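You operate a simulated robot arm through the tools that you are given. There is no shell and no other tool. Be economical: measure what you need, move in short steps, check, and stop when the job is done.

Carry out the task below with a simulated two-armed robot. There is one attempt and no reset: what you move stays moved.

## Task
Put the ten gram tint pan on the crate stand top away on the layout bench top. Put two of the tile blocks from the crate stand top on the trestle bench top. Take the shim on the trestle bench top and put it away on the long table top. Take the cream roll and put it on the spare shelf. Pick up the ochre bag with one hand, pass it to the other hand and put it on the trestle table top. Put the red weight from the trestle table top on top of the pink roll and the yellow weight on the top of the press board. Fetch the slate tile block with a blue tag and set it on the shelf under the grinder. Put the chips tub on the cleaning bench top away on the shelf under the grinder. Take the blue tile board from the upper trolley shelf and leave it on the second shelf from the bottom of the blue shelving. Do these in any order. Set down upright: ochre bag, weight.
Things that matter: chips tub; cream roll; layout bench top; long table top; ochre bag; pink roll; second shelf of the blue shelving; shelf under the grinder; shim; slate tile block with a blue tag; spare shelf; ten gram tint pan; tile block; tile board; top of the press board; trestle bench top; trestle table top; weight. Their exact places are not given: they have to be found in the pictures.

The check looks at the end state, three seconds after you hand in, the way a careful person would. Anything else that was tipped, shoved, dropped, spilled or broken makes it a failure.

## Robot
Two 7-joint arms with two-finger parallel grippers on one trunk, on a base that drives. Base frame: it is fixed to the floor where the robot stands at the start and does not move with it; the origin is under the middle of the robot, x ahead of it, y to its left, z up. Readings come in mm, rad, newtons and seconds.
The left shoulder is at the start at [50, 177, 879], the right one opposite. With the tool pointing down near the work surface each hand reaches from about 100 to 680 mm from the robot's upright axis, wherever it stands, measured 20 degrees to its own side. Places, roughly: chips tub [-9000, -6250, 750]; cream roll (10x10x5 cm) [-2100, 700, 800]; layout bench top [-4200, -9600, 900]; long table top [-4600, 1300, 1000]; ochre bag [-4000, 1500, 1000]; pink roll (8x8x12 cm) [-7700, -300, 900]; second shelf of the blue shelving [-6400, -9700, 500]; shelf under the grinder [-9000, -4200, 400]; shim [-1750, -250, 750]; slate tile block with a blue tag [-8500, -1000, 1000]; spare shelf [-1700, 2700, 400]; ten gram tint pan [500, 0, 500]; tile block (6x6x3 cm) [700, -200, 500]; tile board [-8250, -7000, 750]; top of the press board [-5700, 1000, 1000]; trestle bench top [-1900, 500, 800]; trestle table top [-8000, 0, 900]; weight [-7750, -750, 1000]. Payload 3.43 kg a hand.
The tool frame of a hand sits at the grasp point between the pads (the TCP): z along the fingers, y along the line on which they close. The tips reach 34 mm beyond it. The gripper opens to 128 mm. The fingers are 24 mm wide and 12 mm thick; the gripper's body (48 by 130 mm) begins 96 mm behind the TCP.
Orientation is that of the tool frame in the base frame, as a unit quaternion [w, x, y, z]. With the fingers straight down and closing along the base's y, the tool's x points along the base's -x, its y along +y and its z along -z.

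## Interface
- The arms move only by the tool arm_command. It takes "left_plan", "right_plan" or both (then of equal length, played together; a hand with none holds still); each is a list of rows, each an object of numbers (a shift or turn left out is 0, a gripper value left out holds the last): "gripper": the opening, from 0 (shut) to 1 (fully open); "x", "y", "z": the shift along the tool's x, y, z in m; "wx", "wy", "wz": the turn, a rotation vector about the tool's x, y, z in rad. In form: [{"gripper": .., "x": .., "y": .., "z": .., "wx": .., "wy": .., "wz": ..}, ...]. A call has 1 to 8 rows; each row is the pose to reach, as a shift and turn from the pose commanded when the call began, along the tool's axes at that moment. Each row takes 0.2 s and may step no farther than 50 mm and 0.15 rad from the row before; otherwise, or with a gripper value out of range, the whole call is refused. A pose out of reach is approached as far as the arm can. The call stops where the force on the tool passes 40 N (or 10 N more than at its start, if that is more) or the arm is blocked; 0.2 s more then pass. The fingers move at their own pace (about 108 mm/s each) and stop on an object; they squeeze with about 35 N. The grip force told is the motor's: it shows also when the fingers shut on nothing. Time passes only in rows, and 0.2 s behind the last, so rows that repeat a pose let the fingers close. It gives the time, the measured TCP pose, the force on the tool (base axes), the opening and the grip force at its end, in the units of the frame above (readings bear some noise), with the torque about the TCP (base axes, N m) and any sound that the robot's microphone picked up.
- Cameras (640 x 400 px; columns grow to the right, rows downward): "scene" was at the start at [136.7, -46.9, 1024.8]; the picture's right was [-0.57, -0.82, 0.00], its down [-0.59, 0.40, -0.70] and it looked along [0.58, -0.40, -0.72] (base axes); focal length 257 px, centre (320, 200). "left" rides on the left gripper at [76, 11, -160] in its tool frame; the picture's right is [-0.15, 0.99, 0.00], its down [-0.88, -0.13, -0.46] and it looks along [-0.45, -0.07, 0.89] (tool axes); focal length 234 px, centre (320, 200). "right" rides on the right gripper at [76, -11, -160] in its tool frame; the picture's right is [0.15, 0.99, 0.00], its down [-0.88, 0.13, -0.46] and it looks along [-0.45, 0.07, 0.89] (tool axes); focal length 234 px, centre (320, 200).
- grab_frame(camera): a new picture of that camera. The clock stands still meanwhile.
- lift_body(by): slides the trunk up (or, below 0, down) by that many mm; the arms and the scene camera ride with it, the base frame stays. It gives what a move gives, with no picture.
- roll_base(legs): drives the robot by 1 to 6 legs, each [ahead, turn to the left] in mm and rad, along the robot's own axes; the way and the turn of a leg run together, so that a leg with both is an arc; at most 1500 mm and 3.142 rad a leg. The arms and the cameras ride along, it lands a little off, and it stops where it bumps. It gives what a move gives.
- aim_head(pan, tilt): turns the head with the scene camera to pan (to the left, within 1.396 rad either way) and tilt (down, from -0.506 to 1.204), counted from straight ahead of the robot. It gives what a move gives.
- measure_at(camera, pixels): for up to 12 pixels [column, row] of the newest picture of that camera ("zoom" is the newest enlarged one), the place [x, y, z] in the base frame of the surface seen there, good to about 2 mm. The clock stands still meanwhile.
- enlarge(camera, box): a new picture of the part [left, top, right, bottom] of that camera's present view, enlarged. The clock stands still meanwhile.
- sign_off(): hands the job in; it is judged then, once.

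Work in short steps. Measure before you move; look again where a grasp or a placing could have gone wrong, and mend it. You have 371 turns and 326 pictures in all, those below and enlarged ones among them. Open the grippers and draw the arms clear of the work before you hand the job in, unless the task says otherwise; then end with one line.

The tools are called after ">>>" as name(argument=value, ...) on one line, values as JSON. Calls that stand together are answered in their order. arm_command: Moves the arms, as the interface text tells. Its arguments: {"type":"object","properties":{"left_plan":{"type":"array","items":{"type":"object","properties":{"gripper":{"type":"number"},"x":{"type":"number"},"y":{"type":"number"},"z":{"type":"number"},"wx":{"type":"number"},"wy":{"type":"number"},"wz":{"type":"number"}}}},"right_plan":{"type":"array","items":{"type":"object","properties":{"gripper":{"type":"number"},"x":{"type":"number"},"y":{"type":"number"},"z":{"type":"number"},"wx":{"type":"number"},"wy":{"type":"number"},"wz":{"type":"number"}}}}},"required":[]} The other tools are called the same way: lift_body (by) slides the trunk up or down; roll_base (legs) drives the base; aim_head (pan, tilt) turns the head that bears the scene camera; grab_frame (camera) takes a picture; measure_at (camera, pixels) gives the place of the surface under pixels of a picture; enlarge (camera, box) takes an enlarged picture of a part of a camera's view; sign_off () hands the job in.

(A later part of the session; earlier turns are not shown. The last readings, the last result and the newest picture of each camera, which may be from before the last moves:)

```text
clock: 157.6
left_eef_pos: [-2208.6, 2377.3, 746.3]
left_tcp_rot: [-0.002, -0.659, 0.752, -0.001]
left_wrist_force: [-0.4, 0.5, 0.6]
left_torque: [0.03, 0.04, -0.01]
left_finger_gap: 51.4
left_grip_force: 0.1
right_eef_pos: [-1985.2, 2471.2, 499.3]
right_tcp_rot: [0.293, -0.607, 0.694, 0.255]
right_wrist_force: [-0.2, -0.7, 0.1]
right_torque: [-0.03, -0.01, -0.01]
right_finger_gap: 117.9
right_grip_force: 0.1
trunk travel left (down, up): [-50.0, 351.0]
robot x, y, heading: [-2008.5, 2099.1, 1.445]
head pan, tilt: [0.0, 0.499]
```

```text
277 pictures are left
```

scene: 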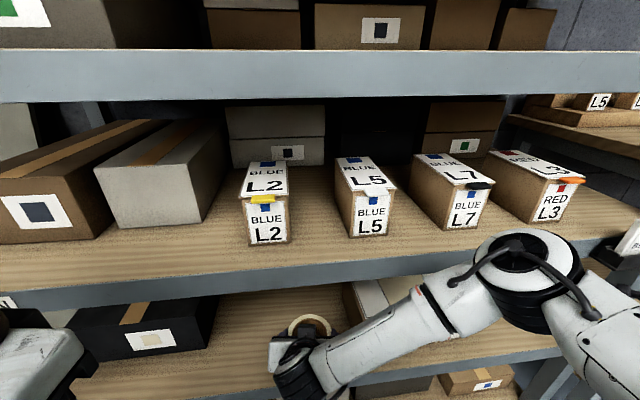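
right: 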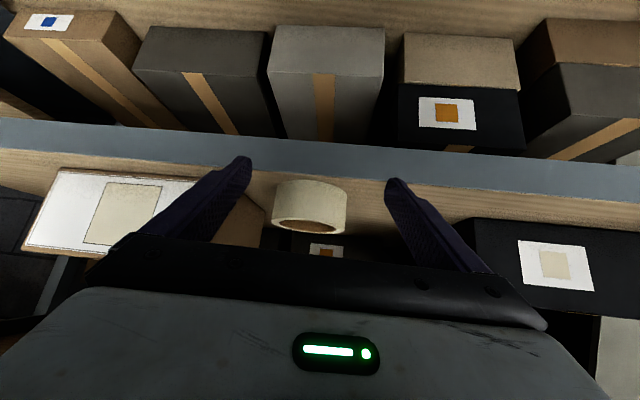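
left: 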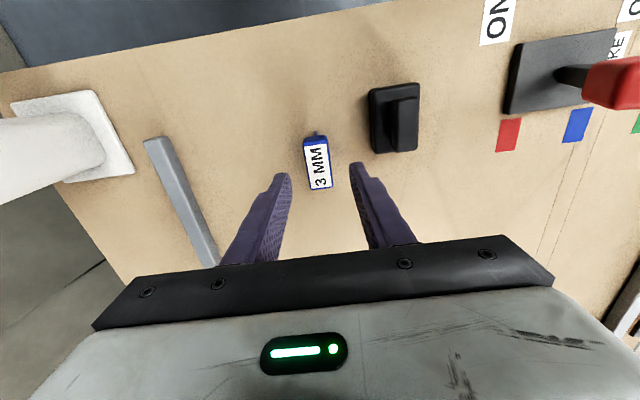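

The roll sits on the spare shelf. Back off, un-tilt and tuck the right hand, raise the trunk, and drive toward the long table.

>>> roll_base(legs=[[-220, 0]])

>>> arm_command(right_plan=[{"x": -0.02, "z": -0.02, "wy": 0.11}, {"x": -0.04, "z": -0.04, "wy": 0.22}, {"x": -0.06, "z": -0.06, "wy": 0.33}, {"x": -0.08, "z": -0.08, "wy": 0.44}, {"x": -0.1, "z": -0.1, "wy": 0.55}, {"x": -0.12, "y": -0.03, "z": -0.12, "wy": 0.66}, {"x": -0.135, "y": -0.07, "z": -0.13, "wy": 0.785}, {"x": -0.144, "y": -0.11, "z": -0.138, "wy": 0.8, "gripper": 1}])

>>> lift_body(by=350)

>>> roll_base(legs=[[0, 1.7], [720, 0]])

>>> aim_head(pan=0.1, tilt=0.35)

>>> grab_frame(camera="scene")

```text
clock: 159.3
left_eef_pos: [-2236.6, 2156.6, 747.0]
left_tcp_rot: [-0.001, -0.659, 0.752, 0.0]
left_wrist_force: [-0.4, -0.1, -0.3]
left_torque: [0.0, 0.02, 0.01]
left_finger_gap: 51.2
left_grip_force: 0.0
right_eef_pos: [-2014.9, 2249.0, 499.8]
right_tcp_rot: [0.294, -0.606, 0.694, 0.255]
right_wrist_force: [0.1, 0.6, -0.6]
right_torque: [-0.03, 0.0, 0.0]
right_finger_gap: 117.8
right_grip_force: 0.1
trunk travel left (down, up): [-50.0, 351.0]
robot x, y, heading: [-2037.0, 1874.6, 1.441]
head pan, tilt: [0.0, 0.499]
```

```text
clock: 161.1
left_eef_pos: [-2236.6, 2156.7, 746.4]
left_tcp_rot: [0.0, -0.659, 0.752, -0.001]
left_wrist_force: [0.6, 0.8, 0.0]
left_torque: [0.02, -0.05, -0.01]
left_finger_gap: 51.4
left_grip_force: 0.1
right_eef_pos: [-1904.7, 2235.3, 699.5]
right_tcp_rot: [0.001, -0.658, 0.753, -0.001]
right_wrist_force: [0.3, -0.7, -1.2]
right_torque: [0.0, 0.01, 0.0]
right_finger_gap: 127.9
right_grip_force: 0.1
trunk travel left (down, up): [-50.0, 351.0]
robot x, y, heading: [-2040.0, 1876.5, 1.444]
head pan, tilt: [0.0, 0.499]
```

```text
clock: 164.5
left_eef_pos: [-2237.6, 2156.3, 1096.7]
left_tcp_rot: [-0.001, -0.659, 0.753, -0.002]
left_wrist_force: [-0.3, -0.3, 0.2]
left_torque: [0.0, 0.0, 0.04]
left_finger_gap: 51.1
left_grip_force: 0.1
right_eef_pos: [-1905.1, 2236.6, 1049.8]
right_tcp_rot: [0.001, -0.659, 0.753, 0.0]
right_wrist_force: [-0.4, 0.6, 0.4]
right_torque: [0.02, 0.01, 0.02]
right_finger_gap: 128.0
right_grip_force: 0.0
trunk travel left (down, up): [-400.0, 1.0]
robot x, y, heading: [-2038.0, 1877.6, 1.44]
head pan, tilt: [0.0, 0.499]
```

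```text
clock: 172.4
left_eef_pos: [-2993.5, 1647.1, 1096.6]
left_tcp_rot: [0.0, 1.0, -0.001, 0.002]
left_wrist_force: [-0.2, 0.7, -0.7]
left_torque: [0.0, 0.0, 0.01]
left_finger_gap: 51.4
left_grip_force: 0.0
right_eef_pos: [-3115.9, 1966.8, 1048.8]
right_tcp_rot: [-0.001, 1.0, -0.004, 0.0]
right_wrist_force: [-0.3, 0.0, -0.1]
right_torque: [-0.04, -0.01, 0.01]
right_finger_gap: 128.1
right_grip_force: 0.1
trunk travel left (down, up): [-400.0, 1.0]
robot x, y, heading: [-2743.2, 1885.0, 3.135]
head pan, tilt: [0.0, 0.499]
```

```text
clock: 173.1
left_eef_pos: [-2994.8, 1647.6, 1095.4]
left_tcp_rot: [0.0, 1.0, -0.001, 0.002]
left_wrist_force: [0.3, -0.9, 0.8]
left_torque: [0.02, -0.01, 0.01]
left_finger_gap: 51.0
left_grip_force: 0.0
right_eef_pos: [-3115.7, 1966.8, 1050.1]
right_tcp_rot: [0.0, 1.0, -0.003, -0.001]
right_wrist_force: [0.3, 1.2, -0.3]
right_torque: [-0.01, 0.0, 0.02]
right_finger_gap: 128.2
right_grip_force: 0.1
trunk travel left (down, up): [-400.0, 1.0]
robot x, y, heading: [-2742.3, 1882.4, 3.14]
head pan, tilt: [0.099, 0.351]
```

```text
276 pictures are left
```

scene: 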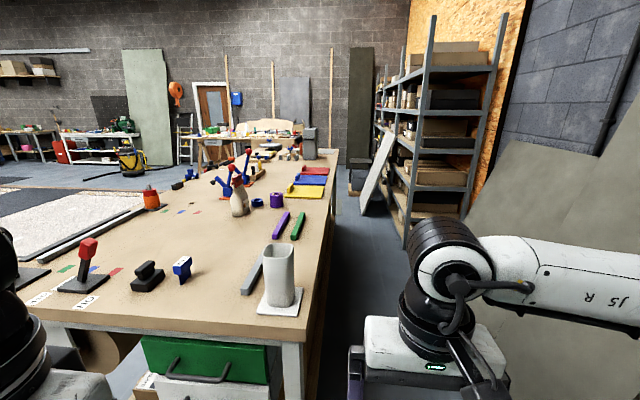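

I zoom on the table's mid section to find the ochre bag.

>>> enlarge(camera="scene", box=[190, 130, 350, 230])

>>> measure_at(camera="scene", pixels=[[320, 250], [408, 240], [350, 200], [375, 205], [240, 195], [380, 180], [440, 300], [360, 165]])

```text
4.00 times, centred on (270, 180) of scene
```

zoom: 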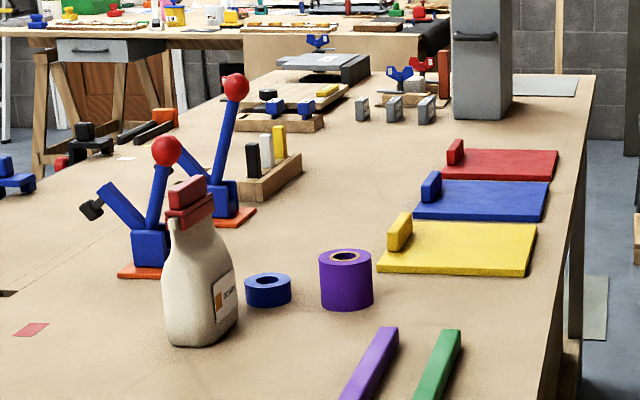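

```text
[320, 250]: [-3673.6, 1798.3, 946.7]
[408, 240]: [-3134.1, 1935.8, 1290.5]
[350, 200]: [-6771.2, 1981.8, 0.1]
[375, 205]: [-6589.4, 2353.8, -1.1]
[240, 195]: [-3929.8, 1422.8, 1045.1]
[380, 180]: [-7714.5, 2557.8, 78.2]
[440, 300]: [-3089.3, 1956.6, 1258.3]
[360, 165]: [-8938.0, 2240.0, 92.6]
```

The ochre bag is the white bag with red clip and OCHRE label at (-3915,1410). I check the corridor's right side before driving in.

>>> measure_at(camera="scene", pixels=[[405, 243], [470, 220], [500, 215], [560, 230], [560, 330], [630, 330], [400, 200]])

>>> measure_at(camera="zoom", pixels=[[165, 290], [236, 290], [200, 335], [200, 240], [190, 205], [190, 185], [225, 320], [170, 330], [180, 215], [210, 215]])

```text
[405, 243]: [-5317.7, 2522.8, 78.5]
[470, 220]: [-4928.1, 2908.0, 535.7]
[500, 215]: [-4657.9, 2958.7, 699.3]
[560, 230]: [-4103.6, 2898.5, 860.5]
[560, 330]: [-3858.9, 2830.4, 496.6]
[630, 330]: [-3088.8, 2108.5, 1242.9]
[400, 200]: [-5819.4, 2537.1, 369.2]
```

```text
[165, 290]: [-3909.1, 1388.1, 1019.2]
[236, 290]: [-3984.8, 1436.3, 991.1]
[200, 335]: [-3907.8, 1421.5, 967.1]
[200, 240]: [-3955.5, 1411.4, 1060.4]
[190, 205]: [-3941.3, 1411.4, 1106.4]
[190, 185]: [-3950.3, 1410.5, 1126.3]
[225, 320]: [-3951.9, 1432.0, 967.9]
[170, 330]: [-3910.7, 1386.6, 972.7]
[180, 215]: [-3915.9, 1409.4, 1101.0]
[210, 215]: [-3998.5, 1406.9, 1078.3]
```

Clear (right wall boards at y≥2830). Drive to about (-3800,2200) and face the table.

>>> roll_base(legs=[[0, -0.52], [640, 0], [0, 0.52], [500, 0], [0, 1.571]])

>>> aim_head(pan=-0.1, tilt=0.5)

>>> grab_frame(camera="scene")

```text
clock: 185.9
left_eef_pos: [-3565.8, 1944.1, 1097.3]
left_tcp_rot: [-0.001, 0.711, 0.703, 0.001]
left_wrist_force: [-0.1, 0.4, 0.9]
left_torque: [0.0, -0.04, 0.0]
left_finger_gap: 51.2
left_grip_force: 0.0
right_eef_pos: [-3886.4, 1824.1, 1049.5]
right_tcp_rot: [-0.001, 0.713, 0.702, 0.0]
right_wrist_force: [-0.3, -0.7, 0.1]
right_torque: [0.01, 0.03, 0.0]
right_finger_gap: 128.1
right_grip_force: 0.0
trunk travel left (down, up): [-400.0, 1.0]
robot x, y, heading: [-3797.2, 2198.5, -1.58]
head pan, tilt: [0.099, 0.351]
```

```text
clock: 186.7
left_eef_pos: [-3566.3, 1943.5, 1095.2]
left_tcp_rot: [0.0, 0.711, 0.703, 0.001]
left_wrist_force: [-0.6, 0.2, -0.5]
left_torque: [0.01, 0.02, -0.01]
left_finger_gap: 51.3
left_grip_force: 0.0
right_eef_pos: [-3887.0, 1824.0, 1048.8]
right_tcp_rot: [0.0, 0.713, 0.702, 0.0]
right_wrist_force: [-0.3, -0.3, -0.2]
right_torque: [0.0, 0.01, 0.0]
right_finger_gap: 127.9
right_grip_force: 0.1
trunk travel left (down, up): [-400.0, 1.0]
robot x, y, heading: [-3800.0, 2199.6, -1.58]
head pan, tilt: [-0.099, 0.499]
```

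```text
274 pictures are left
```

scene: 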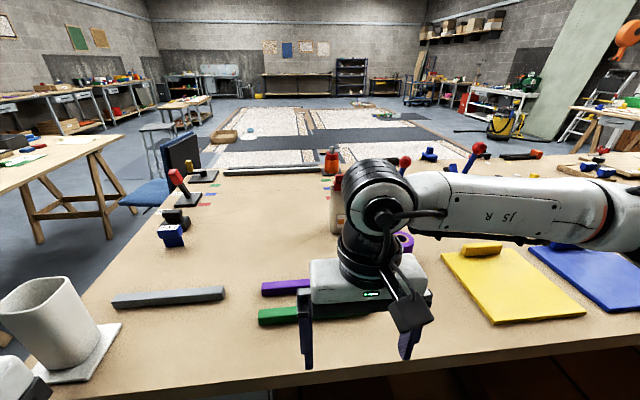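

The right arm hides the bag. I shift the right hand 200 mm to the right and look again.

>>> arm_command(right_plan=[{"x": 0.02, "y": -0.04, "z": -0.02}, {"x": 0.03, "y": -0.08, "z": -0.04}, {"x": 0.04, "y": -0.12, "z": -0.05}, {"x": 0.05, "y": -0.16, "z": -0.05}, {"x": 0.05, "y": -0.2, "z": -0.05}])

>>> grab_frame(camera="scene")

>>> enlarge(camera="scene", box=[290, 140, 450, 300])

```text
clock: 187.9
left_eef_pos: [-3566.9, 1942.8, 1096.4]
left_tcp_rot: [0.0, 0.711, 0.703, 0.001]
left_wrist_force: [0.0, -0.2, 0.3]
left_torque: [-0.01, -0.04, 0.02]
left_finger_gap: 51.4
left_grip_force: 0.1
right_eef_pos: [-4086.0, 1878.3, 1103.2]
right_tcp_rot: [-0.001, 0.713, 0.701, 0.0]
right_wrist_force: [-0.2, -0.1, -0.8]
right_torque: [0.0, -0.01, -0.02]
right_finger_gap: 128.3
right_grip_force: 0.2
trunk travel left (down, up): [-400.0, 1.0]
robot x, y, heading: [-3794.8, 2195.1, -1.583]
head pan, tilt: [-0.099, 0.499]
```

```text
273 pictures are left
```

scene: 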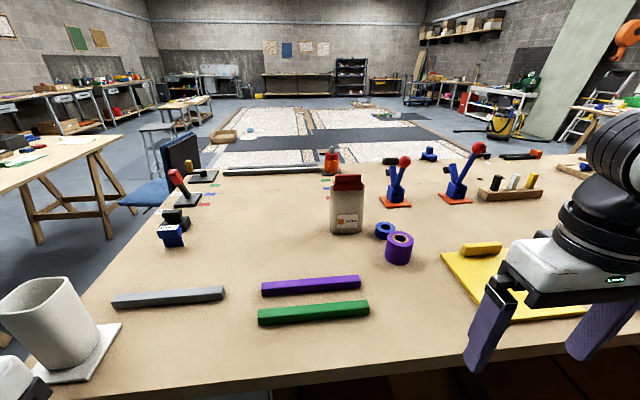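

```text
2.50 times, centred on (370, 220) of scene
```

zoom: 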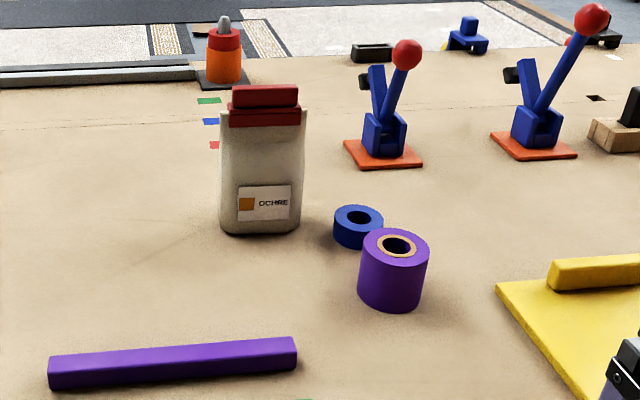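

Measure the bag's outline and the rolls beside it.

>>> measure_at(camera="zoom", pixels=[[223, 210], [298, 210], [260, 229], [236, 98], [294, 98], [260, 88], [224, 140], [300, 140], [265, 118], [360, 245], [380, 235], [340, 215]])

```text
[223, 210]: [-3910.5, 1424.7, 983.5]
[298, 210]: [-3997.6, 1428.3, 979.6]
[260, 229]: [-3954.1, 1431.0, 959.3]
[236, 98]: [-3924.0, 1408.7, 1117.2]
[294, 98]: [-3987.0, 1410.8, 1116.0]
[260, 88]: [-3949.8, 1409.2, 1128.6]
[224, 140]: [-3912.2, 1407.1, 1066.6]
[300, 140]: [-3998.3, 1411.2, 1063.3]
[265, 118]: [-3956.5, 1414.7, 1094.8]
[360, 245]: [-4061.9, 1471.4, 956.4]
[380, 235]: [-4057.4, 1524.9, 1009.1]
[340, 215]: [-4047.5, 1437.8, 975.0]
```

Bag: x -3907..-4003, y ≈1380–1430, z 949–1133. I drive 70 mm closer, then tilt the right hand 0.9 rad and bring it in front of the bag.

>>> roll_base(legs=[[70, 0]])

>>> arm_command(right_plan=[{"x": -0.025, "y": 0.016, "wy": -0.1125}, {"x": -0.05, "y": 0.033, "wy": -0.225}, {"x": -0.075, "y": 0.05, "wy": -0.3375}, {"x": -0.1, "y": 0.066, "wy": -0.45}, {"x": -0.125, "y": 0.082, "wy": -0.5625}, {"x": -0.15, "y": 0.1, "wy": -0.675}, {"x": -0.18, "y": 0.116, "wy": -0.7875}, {"x": -0.208, "y": 0.131, "wy": -0.9}])

>>> grab_frame(camera="right")

```text
clock: 188.9
left_eef_pos: [-3568.0, 1872.7, 1096.6]
left_tcp_rot: [-0.001, 0.712, 0.702, 0.0]
left_wrist_force: [-0.2, -0.4, 0.3]
left_torque: [0.03, 0.03, -0.04]
left_finger_gap: 51.0
left_grip_force: 0.0
right_eef_pos: [-4084.1, 1805.8, 1104.1]
right_tcp_rot: [-0.001, 0.713, 0.701, 0.0]
right_wrist_force: [-0.1, -0.3, -0.9]
right_torque: [0.04, -0.01, -0.01]
right_finger_gap: 127.7
right_grip_force: 0.0
trunk travel left (down, up): [-400.0, 1.0]
robot x, y, heading: [-3799.1, 2126.8, -1.58]
head pan, tilt: [-0.099, 0.499]
```

```text
clock: 190.7
left_eef_pos: [-3566.6, 1872.4, 1097.1]
left_tcp_rot: [-0.001, 0.711, 0.703, 0.001]
left_wrist_force: [0.4, -0.1, 0.7]
left_torque: [0.0, 0.01, -0.01]
left_finger_gap: 51.3
left_grip_force: 0.0
right_eef_pos: [-3956.0, 1594.7, 1106.2]
right_tcp_rot: [0.305, 0.641, 0.632, -0.31]
right_wrist_force: [0.8, -0.5, 0.7]
right_torque: [-0.01, -0.01, 0.03]
right_finger_gap: 127.9
right_grip_force: 0.1
trunk travel left (down, up): [-400.0, 1.0]
robot x, y, heading: [-3794.8, 2125.0, -1.58]
head pan, tilt: [-0.099, 0.499]
```

```text
271 pictures are left
```

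right: 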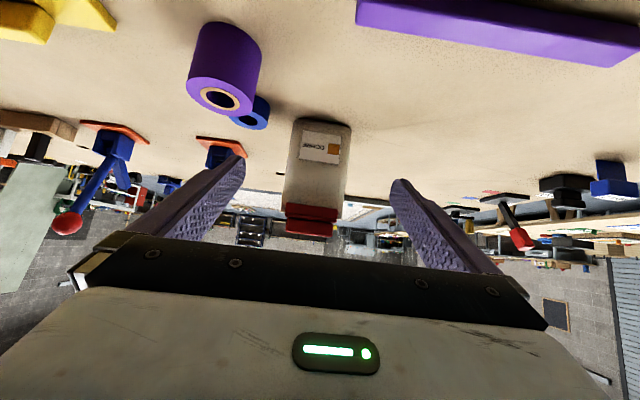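

Bag is centred between the fingers. Advance along the tool axis 190 mm forward and 96 mm down.

>>> arm_command(right_plan=[{"x": -0.009, "z": 0.042}, {"x": -0.018, "z": 0.084}, {"x": -0.027, "z": 0.126}, {"x": -0.036, "z": 0.168}, {"x": -0.043, "z": 0.205}])

>>> grab_frame(camera="right")

>>> enlarge(camera="scene", box=[270, 120, 490, 280])

```text
clock: 191.9
left_eef_pos: [-3566.6, 1872.0, 1096.8]
left_tcp_rot: [-0.001, 0.711, 0.703, 0.001]
left_wrist_force: [0.4, 0.9, -0.2]
left_torque: [0.0, 0.0, -0.01]
left_finger_gap: 51.2
left_grip_force: 0.1
right_eef_pos: [-3961.9, 1408.7, 1011.4]
right_tcp_rot: [0.305, 0.641, 0.632, -0.311]
right_wrist_force: [-0.7, 0.0, -0.4]
right_torque: [0.01, 0.0, 0.0]
right_finger_gap: 127.6
right_grip_force: 0.0
trunk travel left (down, up): [-400.0, 1.0]
robot x, y, heading: [-3797.9, 2127.7, -1.581]
head pan, tilt: [-0.099, 0.499]
```

```text
270 pictures are left
```

right: 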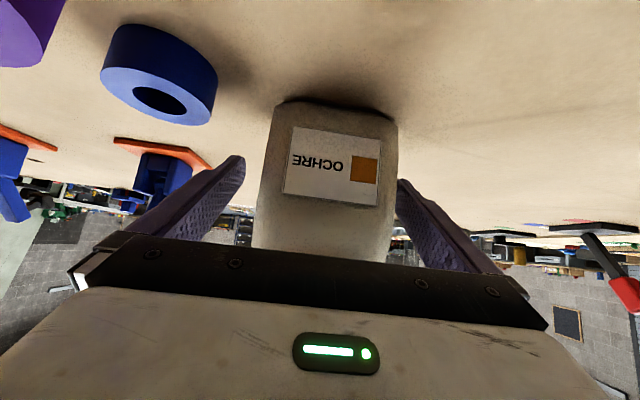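

```text
2.50 times, centred on (380, 200) of scene
```

zoom: 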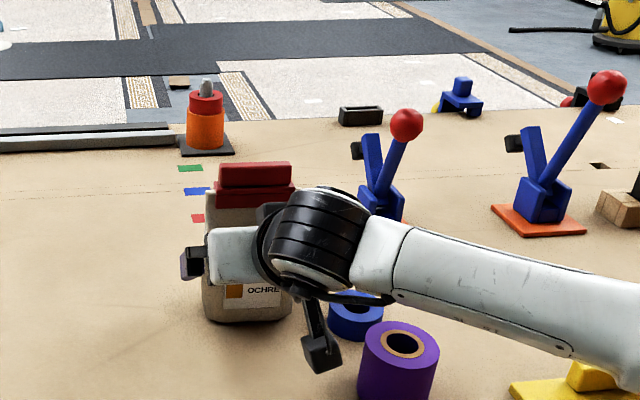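

Nudge 6 mm left, close, and lift straight up 60 mm.

>>> arm_command(right_plan=[{"y": 0.006}, {"y": 0.006, "gripper": 0}, {"y": 0.006}, {"y": 0.006}, {"x": -0.016, "y": 0.006, "z": -0.012}, {"x": -0.047, "y": 0.006, "z": -0.037}])

>>> grab_frame(camera="right")

```text
clock: 193.3
left_eef_pos: [-3567.1, 1871.2, 1096.3]
left_tcp_rot: [-0.001, 0.711, 0.703, 0.001]
left_wrist_force: [-0.2, -0.2, 0.2]
left_torque: [-0.02, -0.01, 0.02]
left_finger_gap: 51.0
left_grip_force: 0.1
right_eef_pos: [-3953.2, 1409.3, 1068.5]
right_tcp_rot: [0.303, 0.642, 0.633, -0.309]
right_wrist_force: [0.0, 0.4, -4.7]
right_torque: [0.0, 0.0, 0.02]
right_finger_gap: 98.1
right_grip_force: 35.2
trunk travel left (down, up): [-400.0, 1.0]
robot x, y, heading: [-3797.4, 2124.8, -1.584]
head pan, tilt: [-0.099, 0.499]
```

```text
268 pictures are left
```

right: 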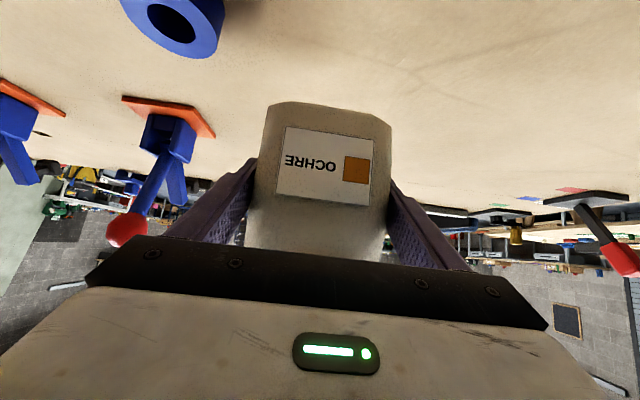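

Bag held. Lift 80 mm more, then draw back 250 mm toward the body and somewhat to the centre.

>>> arm_command(right_plan=[{"x": -0.031, "z": -0.025}, {"x": -0.063, "z": -0.05}, {"x": -0.037, "y": 0.018, "z": -0.083}, {"x": -0.011, "y": 0.036, "z": -0.116}, {"x": 0.015, "y": 0.054, "z": -0.148}, {"x": 0.041, "y": 0.072, "z": -0.181}, {"x": 0.067, "y": 0.09, "z": -0.214}, {"x": 0.093, "y": 0.106, "z": -0.246}])

>>> roll_base(legs=[[-150, 0]])

>>> grab_frame(camera="scene")

```text
clock: 195.1
left_eef_pos: [-3566.3, 1873.1, 1096.6]
left_tcp_rot: [-0.001, 0.711, 0.704, 0.0]
left_wrist_force: [-0.1, 0.0, -0.1]
left_torque: [-0.01, 0.0, -0.01]
left_finger_gap: 51.2
left_grip_force: 0.1
right_eef_pos: [-3842.1, 1661.7, 1146.1]
right_tcp_rot: [0.305, 0.641, 0.632, -0.311]
right_wrist_force: [0.0, 0.0, -5.5]
right_torque: [0.01, 0.01, -0.04]
right_finger_gap: 98.0
right_grip_force: 35.1
trunk travel left (down, up): [-400.0, 1.0]
robot x, y, heading: [-3800.6, 2124.1, -1.585]
head pan, tilt: [-0.099, 0.499]
```

```text
clock: 196.4
left_eef_pos: [-3565.9, 2017.8, 1097.3]
left_tcp_rot: [0.0, 0.712, 0.702, 0.0]
left_wrist_force: [0.4, -0.2, 0.5]
left_torque: [-0.03, 0.0, 0.0]
left_finger_gap: 50.9
left_grip_force: 0.1
right_eef_pos: [-3840.9, 1805.6, 1147.1]
right_tcp_rot: [0.304, 0.642, 0.632, -0.31]
right_wrist_force: [0.1, 0.7, -5.5]
right_torque: [0.01, 0.0, -0.05]
right_finger_gap: 98.3
right_grip_force: 35.0
trunk travel left (down, up): [-400.0, 1.0]
robot x, y, heading: [-3794.5, 2269.9, -1.583]
head pan, tilt: [-0.099, 0.499]
```

```text
267 pictures are left
```

scene: 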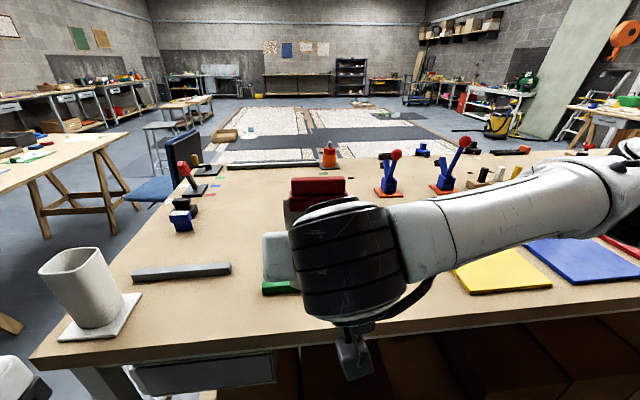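

Measure the clip for the left hand's grasp.

>>> enlarge(camera="scene", box=[240, 150, 400, 250])

>>> measure_at(camera="scene", pixels=[[292, 184], [344, 182], [318, 180], [318, 176], [318, 190], [290, 196], [300, 205], [345, 192]])

```text
4.00 times, centred on (320, 200) of scene
```

zoom: 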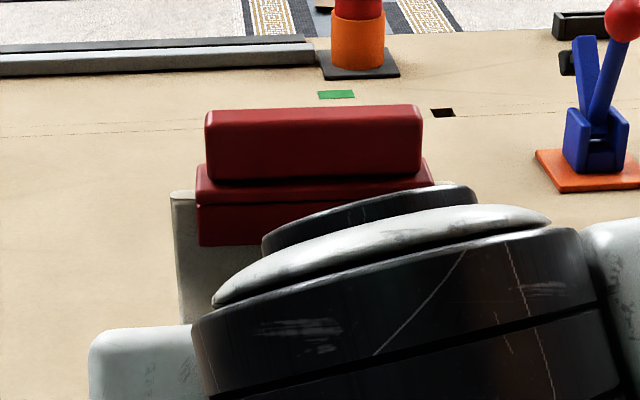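

```text
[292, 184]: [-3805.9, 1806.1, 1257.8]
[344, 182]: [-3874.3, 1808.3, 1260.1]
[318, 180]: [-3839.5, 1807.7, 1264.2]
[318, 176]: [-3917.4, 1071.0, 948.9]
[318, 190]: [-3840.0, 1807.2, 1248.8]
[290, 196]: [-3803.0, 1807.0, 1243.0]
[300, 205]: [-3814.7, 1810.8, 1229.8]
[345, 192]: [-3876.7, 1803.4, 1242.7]
```

Clip: x -3805..-3875, front y 1807, z 1228–1268. Raise the left hand high, open, then bring it over from above.

>>> arm_command(left_plan=[{"z": -0.048, "gripper": 1}, {"z": -0.096}, {"z": -0.144}, {"z": -0.192}, {"z": -0.24}, {"z": -0.285}, {"z": -0.285, "x": -0.03, "y": -0.035}, {"z": -0.285, "x": -0.06, "y": -0.07}])

>>> arm_command(left_plan=[{"x": -0.03, "y": -0.035}, {"x": -0.06, "y": -0.07}, {"x": -0.09, "y": -0.105}, {"x": -0.12, "y": -0.14}, {"x": -0.145, "y": -0.175}, {"x": -0.163, "y": -0.204}])

>>> grab_frame(camera="left")

```text
clock: 198.2
left_eef_pos: [-3638.2, 1955.1, 1380.9]
left_tcp_rot: [-0.001, 0.712, 0.702, 0.003]
left_wrist_force: [0.1, -0.8, 0.1]
left_torque: [0.03, -0.03, 0.0]
left_finger_gap: 128.0
left_grip_force: 0.0
left hand out of reach, approached as far as the arm can: row 6
right_eef_pos: [-3841.6, 1804.5, 1145.7]
right_tcp_rot: [0.303, 0.642, 0.632, -0.309]
right_wrist_force: [-0.6, -0.5, -5.2]
right_torque: [0.06, -0.01, 0.04]
right_finger_gap: 97.9
right_grip_force: 34.8
trunk travel left (down, up): [-400.0, 1.0]
robot x, y, heading: [-3798.5, 2269.3, -1.579]
head pan, tilt: [-0.099, 0.499]
```

```text
clock: 199.7
left_eef_pos: [-3835.4, 1847.5, 1367.7]
left_tcp_rot: [0.0, 0.711, 0.703, 0.001]
left_wrist_force: [-0.5, 0.1, -0.2]
left_torque: [-0.07, -0.11, 0.01]
left_finger_gap: 128.2
left_grip_force: 0.0
left hand out of reach, approached as far as the arm can: row 5, 6
right_eef_pos: [-3843.8, 1805.4, 1147.0]
right_tcp_rot: [0.305, 0.642, 0.632, -0.309]
right_wrist_force: [-0.6, -0.4, -4.6]
right_torque: [-0.01, -0.03, 0.02]
right_finger_gap: 98.2
right_grip_force: 35.5
trunk travel left (down, up): [-400.0, 1.0]
robot x, y, heading: [-3797.3, 2267.2, -1.581]
head pan, tilt: [-0.099, 0.499]
```

```text
265 pictures are left
```

left: 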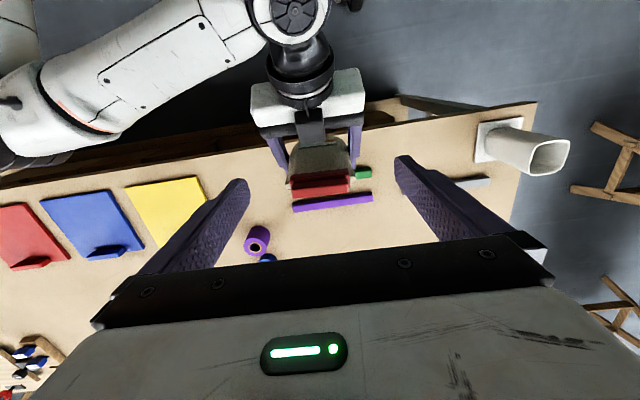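

The left arm's height limit is reached; I lower the bag 90 mm and bring it 45 mm nearer instead.

>>> arm_command(right_plan=[{"x": 0.033, "z": 0.007}, {"x": 0.066, "z": 0.014}, {"x": 0.0985, "z": 0.021}])

>>> grab_frame(camera="left")

>>> measure_at(camera="left", pixels=[[300, 165], [345, 165], [320, 170], [320, 178], [320, 185], [320, 192], [322, 160]])

```text
clock: 200.4
left_eef_pos: [-3833.6, 1847.2, 1367.5]
left_tcp_rot: [-0.001, 0.712, 0.703, 0.002]
left_wrist_force: [-0.8, -0.8, 0.2]
left_torque: [0.01, 0.01, 0.02]
left_finger_gap: 128.1
left_grip_force: 0.2
right_eef_pos: [-3840.2, 1852.2, 1057.7]
right_tcp_rot: [0.303, 0.643, 0.632, -0.311]
right_wrist_force: [-0.7, 1.5, -4.6]
right_torque: [0.02, -0.01, -0.01]
right_finger_gap: 98.2
right_grip_force: 35.3
trunk travel left (down, up): [-400.0, 1.0]
robot x, y, heading: [-3798.6, 2270.2, -1.586]
head pan, tilt: [-0.099, 0.499]
```

```text
264 pictures are left
```

left: 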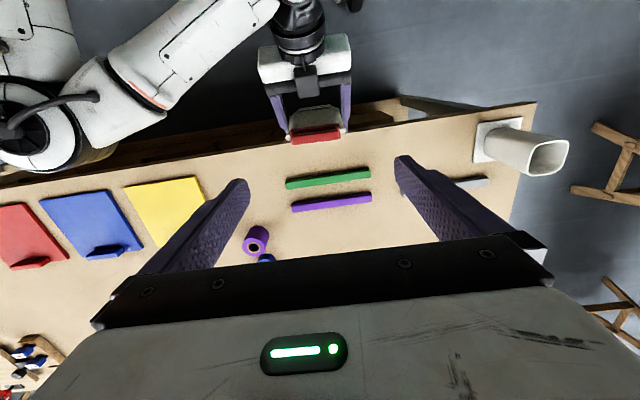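

```text
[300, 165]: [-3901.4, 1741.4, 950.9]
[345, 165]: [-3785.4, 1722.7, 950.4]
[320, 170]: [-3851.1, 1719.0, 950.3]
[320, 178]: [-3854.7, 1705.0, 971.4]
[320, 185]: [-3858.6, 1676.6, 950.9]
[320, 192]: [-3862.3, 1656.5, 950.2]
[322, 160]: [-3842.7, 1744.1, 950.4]
```

Measure the clip in this view.

>>> enlarge(camera="left", box=[260, 80, 380, 155])

>>> measure_at(camera="left", pixels=[[294, 138], [337, 134], [316, 132], [316, 136], [316, 141], [315, 125]])

```text
5.33 times, centred on (320, 118) of left
```

zoom: 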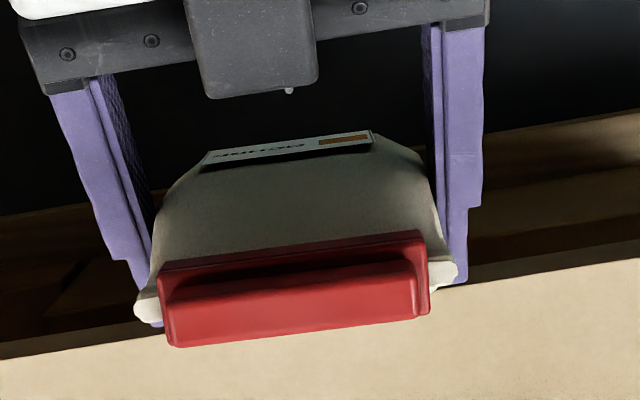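

```text
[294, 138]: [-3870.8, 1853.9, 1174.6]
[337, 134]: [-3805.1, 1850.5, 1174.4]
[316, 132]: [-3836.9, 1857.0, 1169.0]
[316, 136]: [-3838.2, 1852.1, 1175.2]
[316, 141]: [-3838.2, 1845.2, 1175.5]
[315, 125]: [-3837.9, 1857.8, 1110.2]
```

Clip centre (-3838,1848), top 1175. Descend the left hand 198 mm in steps.

>>> arm_command(left_plan=[{"y": -0.004, "z": 0.045}, {"y": -0.004, "z": 0.09}, {"y": -0.004, "z": 0.135}, {"y": -0.004, "z": 0.17}, {"y": -0.004, "z": 0.198}])

>>> grab_frame(camera="left")

```text
clock: 201.7
left_eef_pos: [-3835.0, 1843.3, 1170.6]
left_tcp_rot: [-0.001, 0.711, 0.703, 0.0]
left_wrist_force: [-0.5, -0.5, -0.3]
left_torque: [0.02, -0.01, -0.01]
left_finger_gap: 128.1
left_grip_force: 0.1
right_eef_pos: [-3840.4, 1853.2, 1057.2]
right_tcp_rot: [0.304, 0.642, 0.632, -0.31]
right_wrist_force: [0.3, 0.1, -4.2]
right_torque: [0.01, 0.01, -0.02]
right_finger_gap: 97.8
right_grip_force: 35.3
trunk travel left (down, up): [-400.0, 1.0]
robot x, y, heading: [-3797.3, 2272.5, -1.583]
head pan, tilt: [-0.099, 0.499]
```

```text
262 pictures are left
```

left: 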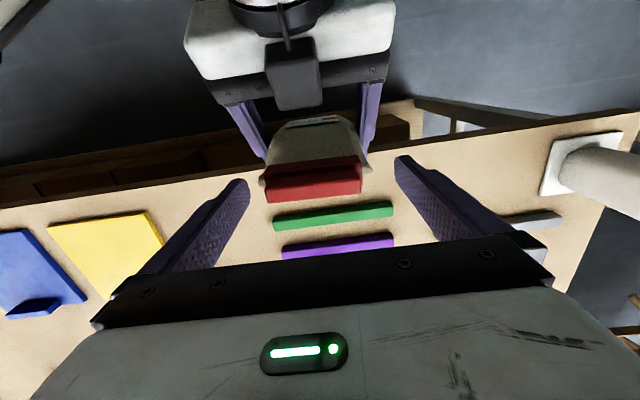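

Aligned. Nudge 4 mm back and close the left hand on the clip.

>>> arm_command(left_plan=[{"x": 0.004}, {"x": 0.004, "gripper": 0}, {"x": 0.004}, {"x": 0.004}, {"x": 0.004}])

>>> grab_frame(camera="left")

```text
clock: 202.8
left_eef_pos: [-3837.3, 1847.8, 1171.2]
left_tcp_rot: [-0.003, 0.712, 0.702, -0.002]
left_wrist_force: [-21.7, -1.8, -0.5]
left_torque: [0.12, 1.24, -0.59]
left_finger_gap: 97.5
left_grip_force: 34.9
right_eef_pos: [-3838.8, 1853.7, 1057.9]
right_tcp_rot: [0.307, 0.64, 0.634, -0.308]
right_wrist_force: [21.8, 3.2, 0.7]
right_torque: [-0.36, 1.18, 0.65]
right_finger_gap: 98.2
right_grip_force: 35.1
trunk travel left (down, up): [-400.0, 1.0]
robot x, y, heading: [-3797.1, 2271.4, -1.578]
head pan, tilt: [-0.099, 0.499]
```

```text
261 pictures are left
```

left: 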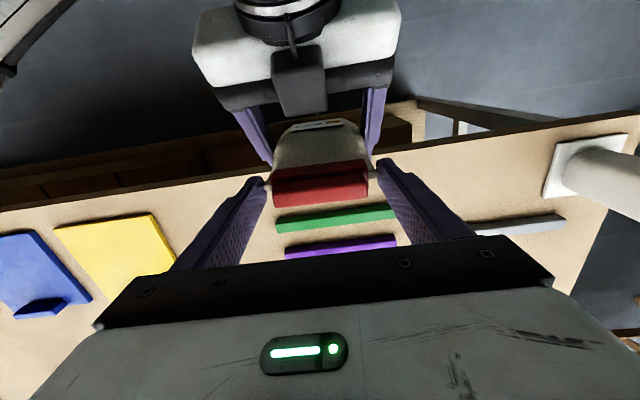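

The left closed on the bag's shoulders (97.5 mm), only with its tips. I reopen, go 30 mm lower for a firmer hold, and close again.

>>> arm_command(left_plan=[{"gripper": 1}, {"gripper": 1}, {"z": 0.015}, {"z": 0.03}, {"z": 0.03, "y": -0.001, "gripper": 0}, {"z": 0.03}, {"z": 0.03}, {"z": 0.03}])

```text
clock: 204.7
left_eef_pos: [-3838.5, 1847.8, 1140.1]
left_tcp_rot: [-0.003, 0.711, 0.703, -0.001]
left_wrist_force: [-17.6, 0.4, 6.6]
left_torque: [0.41, 0.49, -0.1]
left_finger_gap: 97.9
left_grip_force: 35.3
right_eef_pos: [-3838.8, 1852.9, 1056.7]
right_tcp_rot: [0.304, 0.641, 0.633, -0.309]
right_wrist_force: [17.2, -0.4, -10.5]
right_torque: [-0.32, 0.98, 0.21]
right_finger_gap: 97.8
right_grip_force: 35.1
trunk travel left (down, up): [-400.0, 1.0]
robot x, y, heading: [-3794.8, 2268.9, -1.583]
head pan, tilt: [-0.099, 0.499]
```

Both hands hold it. Now open the right hand and back it out along its axis.

>>> arm_command(right_plan=[{"gripper": 1}, {"gripper": 1}, {"z": -0.03}, {"z": -0.07}, {"z": -0.11}, {"z": -0.15}])

>>> grab_frame(camera="right")

>>> grab_frame(camera="left")

```text
clock: 206.1
left_eef_pos: [-3837.2, 1847.0, 1139.8]
left_tcp_rot: [-0.001, 0.711, 0.703, 0.002]
left_wrist_force: [-0.6, 0.4, 0.4]
left_torque: [0.0, 0.03, 0.0]
left_finger_gap: 97.7
left_grip_force: 35.0
right_eef_pos: [-3904.2, 1923.2, 1107.8]
right_tcp_rot: [0.202, 0.688, 0.583, -0.383]
right_wrist_force: [0.3, -0.4, -0.1]
right_torque: [-0.01, 0.05, 0.02]
right_finger_gap: 128.1
right_grip_force: 0.2
trunk travel left (down, up): [-400.0, 1.0]
robot x, y, heading: [-3797.1, 2267.2, -1.584]
head pan, tilt: [-0.099, 0.499]
stopped in row 6 (right hand): the arm was blocked; the commanded pose is now the measured one
```

```text
260 pictures are left
```

right: 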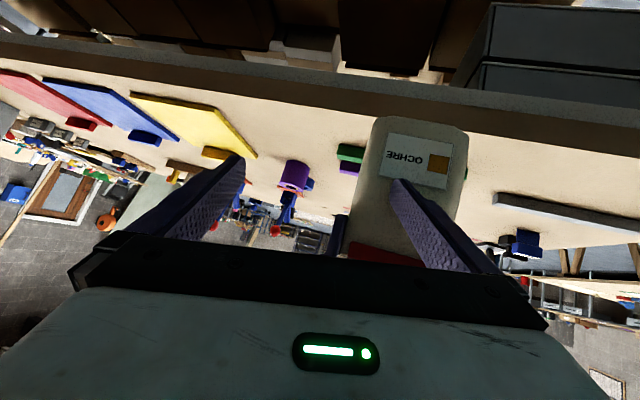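

```text
259 pictures are left
```

left: 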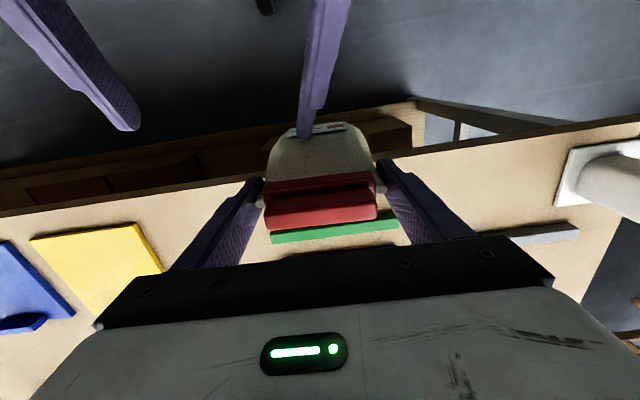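

The right hand was stopped by its own arm limit but is out of the way of the bag. I move it to its right side, clear.

>>> arm_command(right_plan=[{"y": -0.03}, {"y": -0.07}, {"y": -0.11}, {"y": -0.15}])

>>> grab_frame(camera="scene")

```text
clock: 207.1
left_eef_pos: [-3841.9, 1841.6, 1142.9]
left_tcp_rot: [-0.003, 0.704, 0.71, -0.014]
left_wrist_force: [0.9, -1.8, -5.1]
left_torque: [-0.05, -0.01, 0.11]
left_finger_gap: 97.6
left_grip_force: 35.1
right_eef_pos: [-3964.7, 1897.3, 1160.5]
right_tcp_rot: [0.2, 0.678, 0.602, -0.371]
right_wrist_force: [-1.4, 1.9, 0.9]
right_torque: [0.03, 0.02, 0.1]
right_finger_gap: 127.3
right_grip_force: 0.1
right hand out of reach, approached as far as the arm can: row 1, 2, 3, 4
trunk travel left (down, up): [-400.0, 1.0]
robot x, y, heading: [-3797.7, 2269.0, -1.586]
head pan, tilt: [-0.099, 0.499]
stopped in row 4 (left hand): the force on the tool passed its limit (the readings are from after the stop); the commanded pose is now the measured one
```

```text
258 pictures are left
```

scene: 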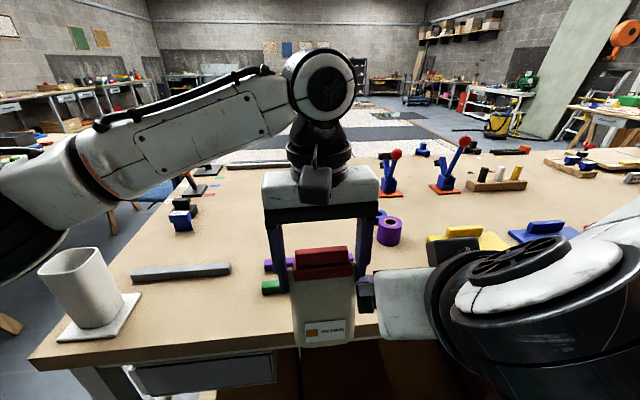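

The right finger still sits beside the bag at (365,290). Close the right gripper to draw that finger away, then lift the bag a bit.

>>> arm_command(right_plan=[{"gripper": 0}, {"gripper": 0}, {"gripper": 0}])

>>> arm_command(right_plan=[{"y": -0.02}, {"y": -0.04}, {"y": -0.06}], left_plan=[{"x": -0.02}, {"x": -0.04}, {"x": -0.06}])

>>> grab_frame(camera="scene")

```text
clock: 207.8
left_eef_pos: [-3841.4, 1841.5, 1144.2]
left_tcp_rot: [-0.004, 0.705, 0.709, -0.015]
left_wrist_force: [-0.6, -0.2, -5.5]
left_torque: [0.04, -0.02, -0.01]
left_finger_gap: 97.8
left_grip_force: 34.6
right_eef_pos: [-3963.9, 1897.5, 1162.4]
right_tcp_rot: [0.201, 0.677, 0.603, -0.371]
right_wrist_force: [0.1, -0.2, 0.0]
right_torque: [0.01, -0.02, -0.02]
right_finger_gap: 0.0
right_grip_force: 33.1
trunk travel left (down, up): [-400.0, 1.0]
robot x, y, heading: [-3797.4, 2274.6, -1.577]
head pan, tilt: [-0.099, 0.499]
```

```text
clock: 208.7
left_eef_pos: [-3843.4, 1781.3, 1142.7]
left_tcp_rot: [-0.003, 0.705, 0.709, -0.015]
left_wrist_force: [0.0, -0.4, -5.7]
left_torque: [-0.03, -0.02, 0.0]
left_finger_gap: 97.5
left_grip_force: 34.8
right_eef_pos: [-4004.5, 1885.3, 1192.7]
right_tcp_rot: [0.2, 0.679, 0.602, -0.37]
right_wrist_force: [-1.0, 0.9, 0.3]
right_torque: [0.01, 0.01, 0.04]
right_finger_gap: 0.0
right_grip_force: 32.9
right hand out of reach, approached as far as the arm can: row 1, 2, 3
trunk travel left (down, up): [-400.0, 1.0]
robot x, y, heading: [-3797.1, 2270.7, -1.584]
head pan, tilt: [-0.099, 0.499]
```

```text
257 pictures are left
```

scene: 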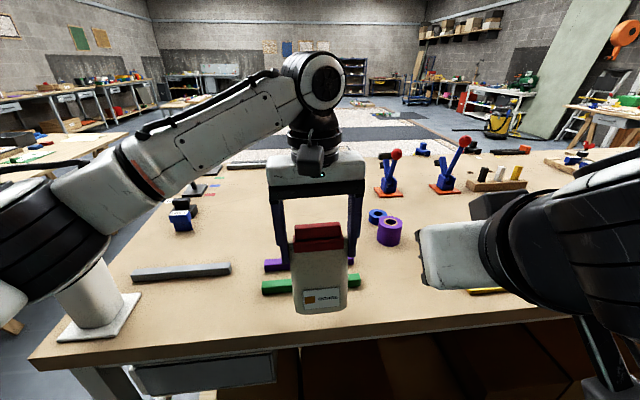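

The left hand carries the bag (5.5 N). I measure its tilt.

>>> measure_at(camera="scene", pixels=[[318, 232], [318, 246], [318, 262], [310, 285], [318, 308], [295, 305], [345, 300], [293, 235], [342, 232]])

>>> enlarge(camera="scene", box=[240, 180, 400, 330])

```text
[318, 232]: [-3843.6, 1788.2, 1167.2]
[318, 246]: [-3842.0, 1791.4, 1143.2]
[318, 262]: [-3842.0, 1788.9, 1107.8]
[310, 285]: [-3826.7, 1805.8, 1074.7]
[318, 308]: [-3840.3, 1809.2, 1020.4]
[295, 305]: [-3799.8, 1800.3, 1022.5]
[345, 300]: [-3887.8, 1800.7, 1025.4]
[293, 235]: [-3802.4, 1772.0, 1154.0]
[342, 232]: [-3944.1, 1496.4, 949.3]
```

```text
2.67 times, centred on (320, 255) of scene
```

zoom: 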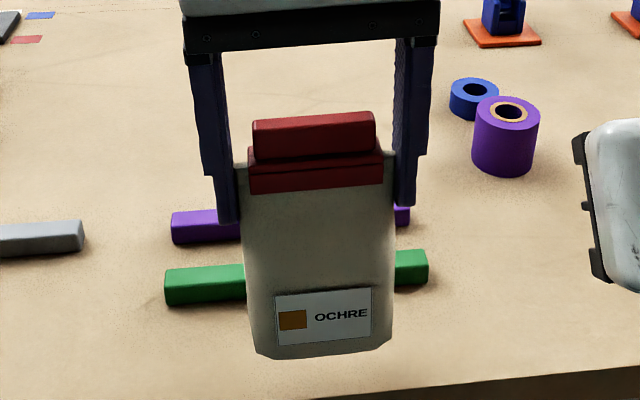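

The bag hangs upright in the left hand. I level both hands into carrying poses, raising the bag 60 mm.

>>> arm_command(left_plan=[{"z": -0.03, "wx": -0.01, "wy": 0.008}, {"z": -0.06, "wx": -0.025, "wy": 0.017}, {"x": 0.02, "y": 0.03, "z": -0.06, "wx": -0.025, "wy": 0.017}, {"x": 0.04, "y": 0.06, "z": -0.06, "wx": -0.025, "wy": 0.017}, {"x": 0.06, "y": 0.09, "z": -0.06, "wx": -0.025, "wy": 0.017}, {"x": 0.08, "y": 0.12, "z": -0.06, "wx": -0.025, "wy": 0.017}, {"x": 0.09, "y": 0.146, "z": -0.06, "wx": -0.025, "wy": 0.017}], right_plan=[{"wx": -0.035, "wy": 0.119, "wz": -0.014}, {"wx": -0.07, "wy": 0.238, "wz": -0.029}, {"wx": -0.104, "wy": 0.357, "wz": -0.043}, {"wx": -0.139, "wy": 0.477, "wz": -0.058}, {"wx": -0.174, "wy": 0.596, "wz": -0.072}, {"wx": -0.208, "wy": 0.715, "wz": -0.087}, {"wx": -0.243, "wy": 0.834, "wz": -0.101, "gripper": 1}])

>>> roll_base(legs=[[0, -1.56]])

>>> aim_head(pan=0.15, tilt=0.2)

>>> grab_frame(camera="scene")

```text
clock: 210.2
left_eef_pos: [-3695.3, 1874.4, 1199.8]
left_tcp_rot: [-0.002, 0.704, 0.71, -0.001]
left_wrist_force: [0.2, 0.8, -5.3]
left_torque: [0.02, -0.03, -0.03]
left_finger_gap: 98.0
left_grip_force: 35.4
right_eef_pos: [-4004.8, 1884.7, 1191.7]
right_tcp_rot: [-0.001, 0.71, 0.704, 0.0]
right_wrist_force: [0.3, 1.0, 1.1]
right_torque: [-0.01, 0.01, -0.02]
right_finger_gap: 80.9
right_grip_force: 0.0
trunk travel left (down, up): [-400.0, 1.0]
robot x, y, heading: [-3797.5, 2273.3, -1.58]
head pan, tilt: [-0.099, 0.499]
```

```text
clock: 214.5
left_eef_pos: [-4196.6, 2178.1, 1200.1]
left_tcp_rot: [-0.001, 1.0, -0.008, 0.0]
left_wrist_force: [0.1, 0.0, -4.8]
left_torque: [-0.06, -0.01, 0.01]
left_finger_gap: 97.6
left_grip_force: 35.4
right_eef_pos: [-4179.5, 2488.7, 1190.8]
right_tcp_rot: [-0.002, 1.0, -0.017, -0.002]
right_wrist_force: [-0.3, 0.4, 0.3]
right_torque: [0.0, 0.01, -0.02]
right_finger_gap: 128.0
right_grip_force: 0.1
trunk travel left (down, up): [-400.0, 1.0]
robot x, y, heading: [-3800.2, 2272.1, 3.11]
head pan, tilt: [-0.099, 0.499]
```

```text
clock: 215.3
left_eef_pos: [-4197.7, 2178.5, 1200.4]
left_tcp_rot: [-0.001, 1.0, -0.008, -0.001]
left_wrist_force: [0.0, -0.3, -4.7]
left_torque: [0.0, 0.01, 0.02]
left_finger_gap: 97.7
left_grip_force: 35.5
right_eef_pos: [-4180.0, 2489.1, 1190.6]
right_tcp_rot: [-0.001, 1.0, -0.016, 0.0]
right_wrist_force: [0.2, 0.0, 0.8]
right_torque: [0.0, -0.03, 0.0]
right_finger_gap: 128.2
right_grip_force: 0.0
trunk travel left (down, up): [-400.0, 1.0]
robot x, y, heading: [-3796.9, 2271.2, 3.104]
head pan, tilt: [0.15, 0.201]
```

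```text
255 pictures are left
```

scene: 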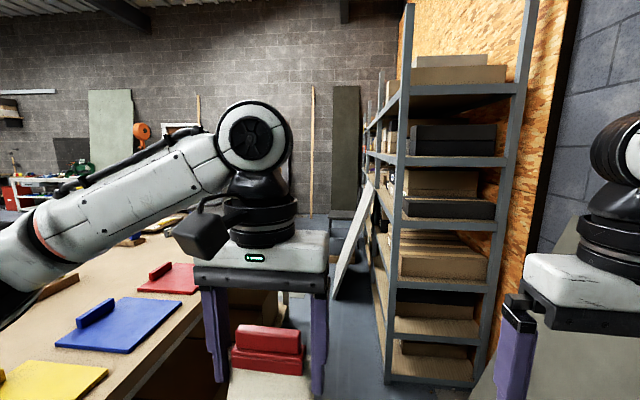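

The rack side is too narrow for the arms, so I go back and round the near end of the long table, between it and the chair.

>>> roll_base(legs=[[-1000, 0], [0, 1.6], [1450, 0], [0, -1.04]])

>>> grab_frame(camera="scene")

```text
clock: 233.9
left_eef_pos: [-3087.1, 484.7, 1200.6]
left_tcp_rot: [-0.001, 0.962, 0.274, 0.0]
left_wrist_force: [-0.5, 0.2, -5.2]
left_torque: [0.01, 0.0, -0.01]
left_finger_gap: 97.6
left_grip_force: 35.1
right_eef_pos: [-3240.0, 755.9, 1191.0]
right_tcp_rot: [0.0, 0.964, 0.266, -0.001]
right_wrist_force: [-0.4, 0.8, 0.1]
right_torque: [0.0, -0.05, -0.01]
right_finger_gap: 127.8
right_grip_force: 0.1
trunk travel left (down, up): [-400.0, 1.0]
robot x, y, heading: [-2801.3, 777.9, -2.608]
head pan, tilt: [0.15, 0.201]
```

```text
254 pictures are left
```

scene: 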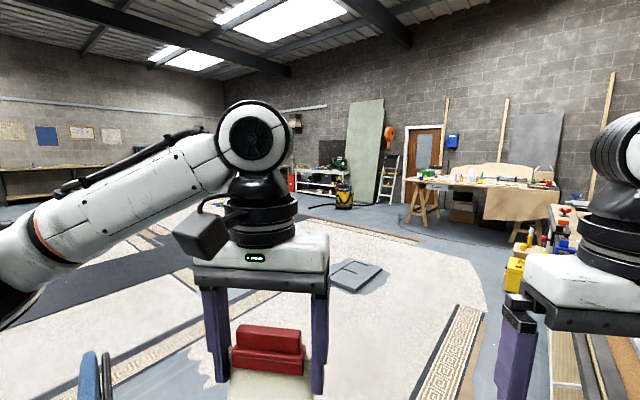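

I measure floor obstacles (slab at (355,275), yellow bin at (512,275)) and the trestle table ahead.

>>> measure_at(camera="scene", pixels=[[332, 283], [352, 293], [382, 270], [358, 262], [512, 288], [505, 265], [430, 183], [550, 190], [418, 218], [370, 330], [455, 340], [340, 205]])

>>> enlarge(camera="scene", box=[290, 130, 640, 330])

```text
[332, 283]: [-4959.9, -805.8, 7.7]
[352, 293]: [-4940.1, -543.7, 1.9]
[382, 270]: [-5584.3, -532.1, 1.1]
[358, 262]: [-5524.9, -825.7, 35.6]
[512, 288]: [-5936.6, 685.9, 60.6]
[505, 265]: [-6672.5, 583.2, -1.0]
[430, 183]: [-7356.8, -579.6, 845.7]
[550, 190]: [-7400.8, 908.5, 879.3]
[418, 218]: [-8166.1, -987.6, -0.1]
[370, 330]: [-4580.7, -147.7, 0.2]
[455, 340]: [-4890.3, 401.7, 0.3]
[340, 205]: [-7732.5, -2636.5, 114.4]
```

```text
1.83 times, centred on (465, 230) of scene
```

zoom: 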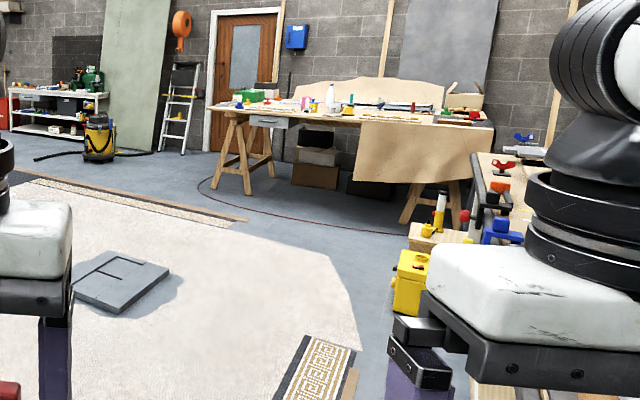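

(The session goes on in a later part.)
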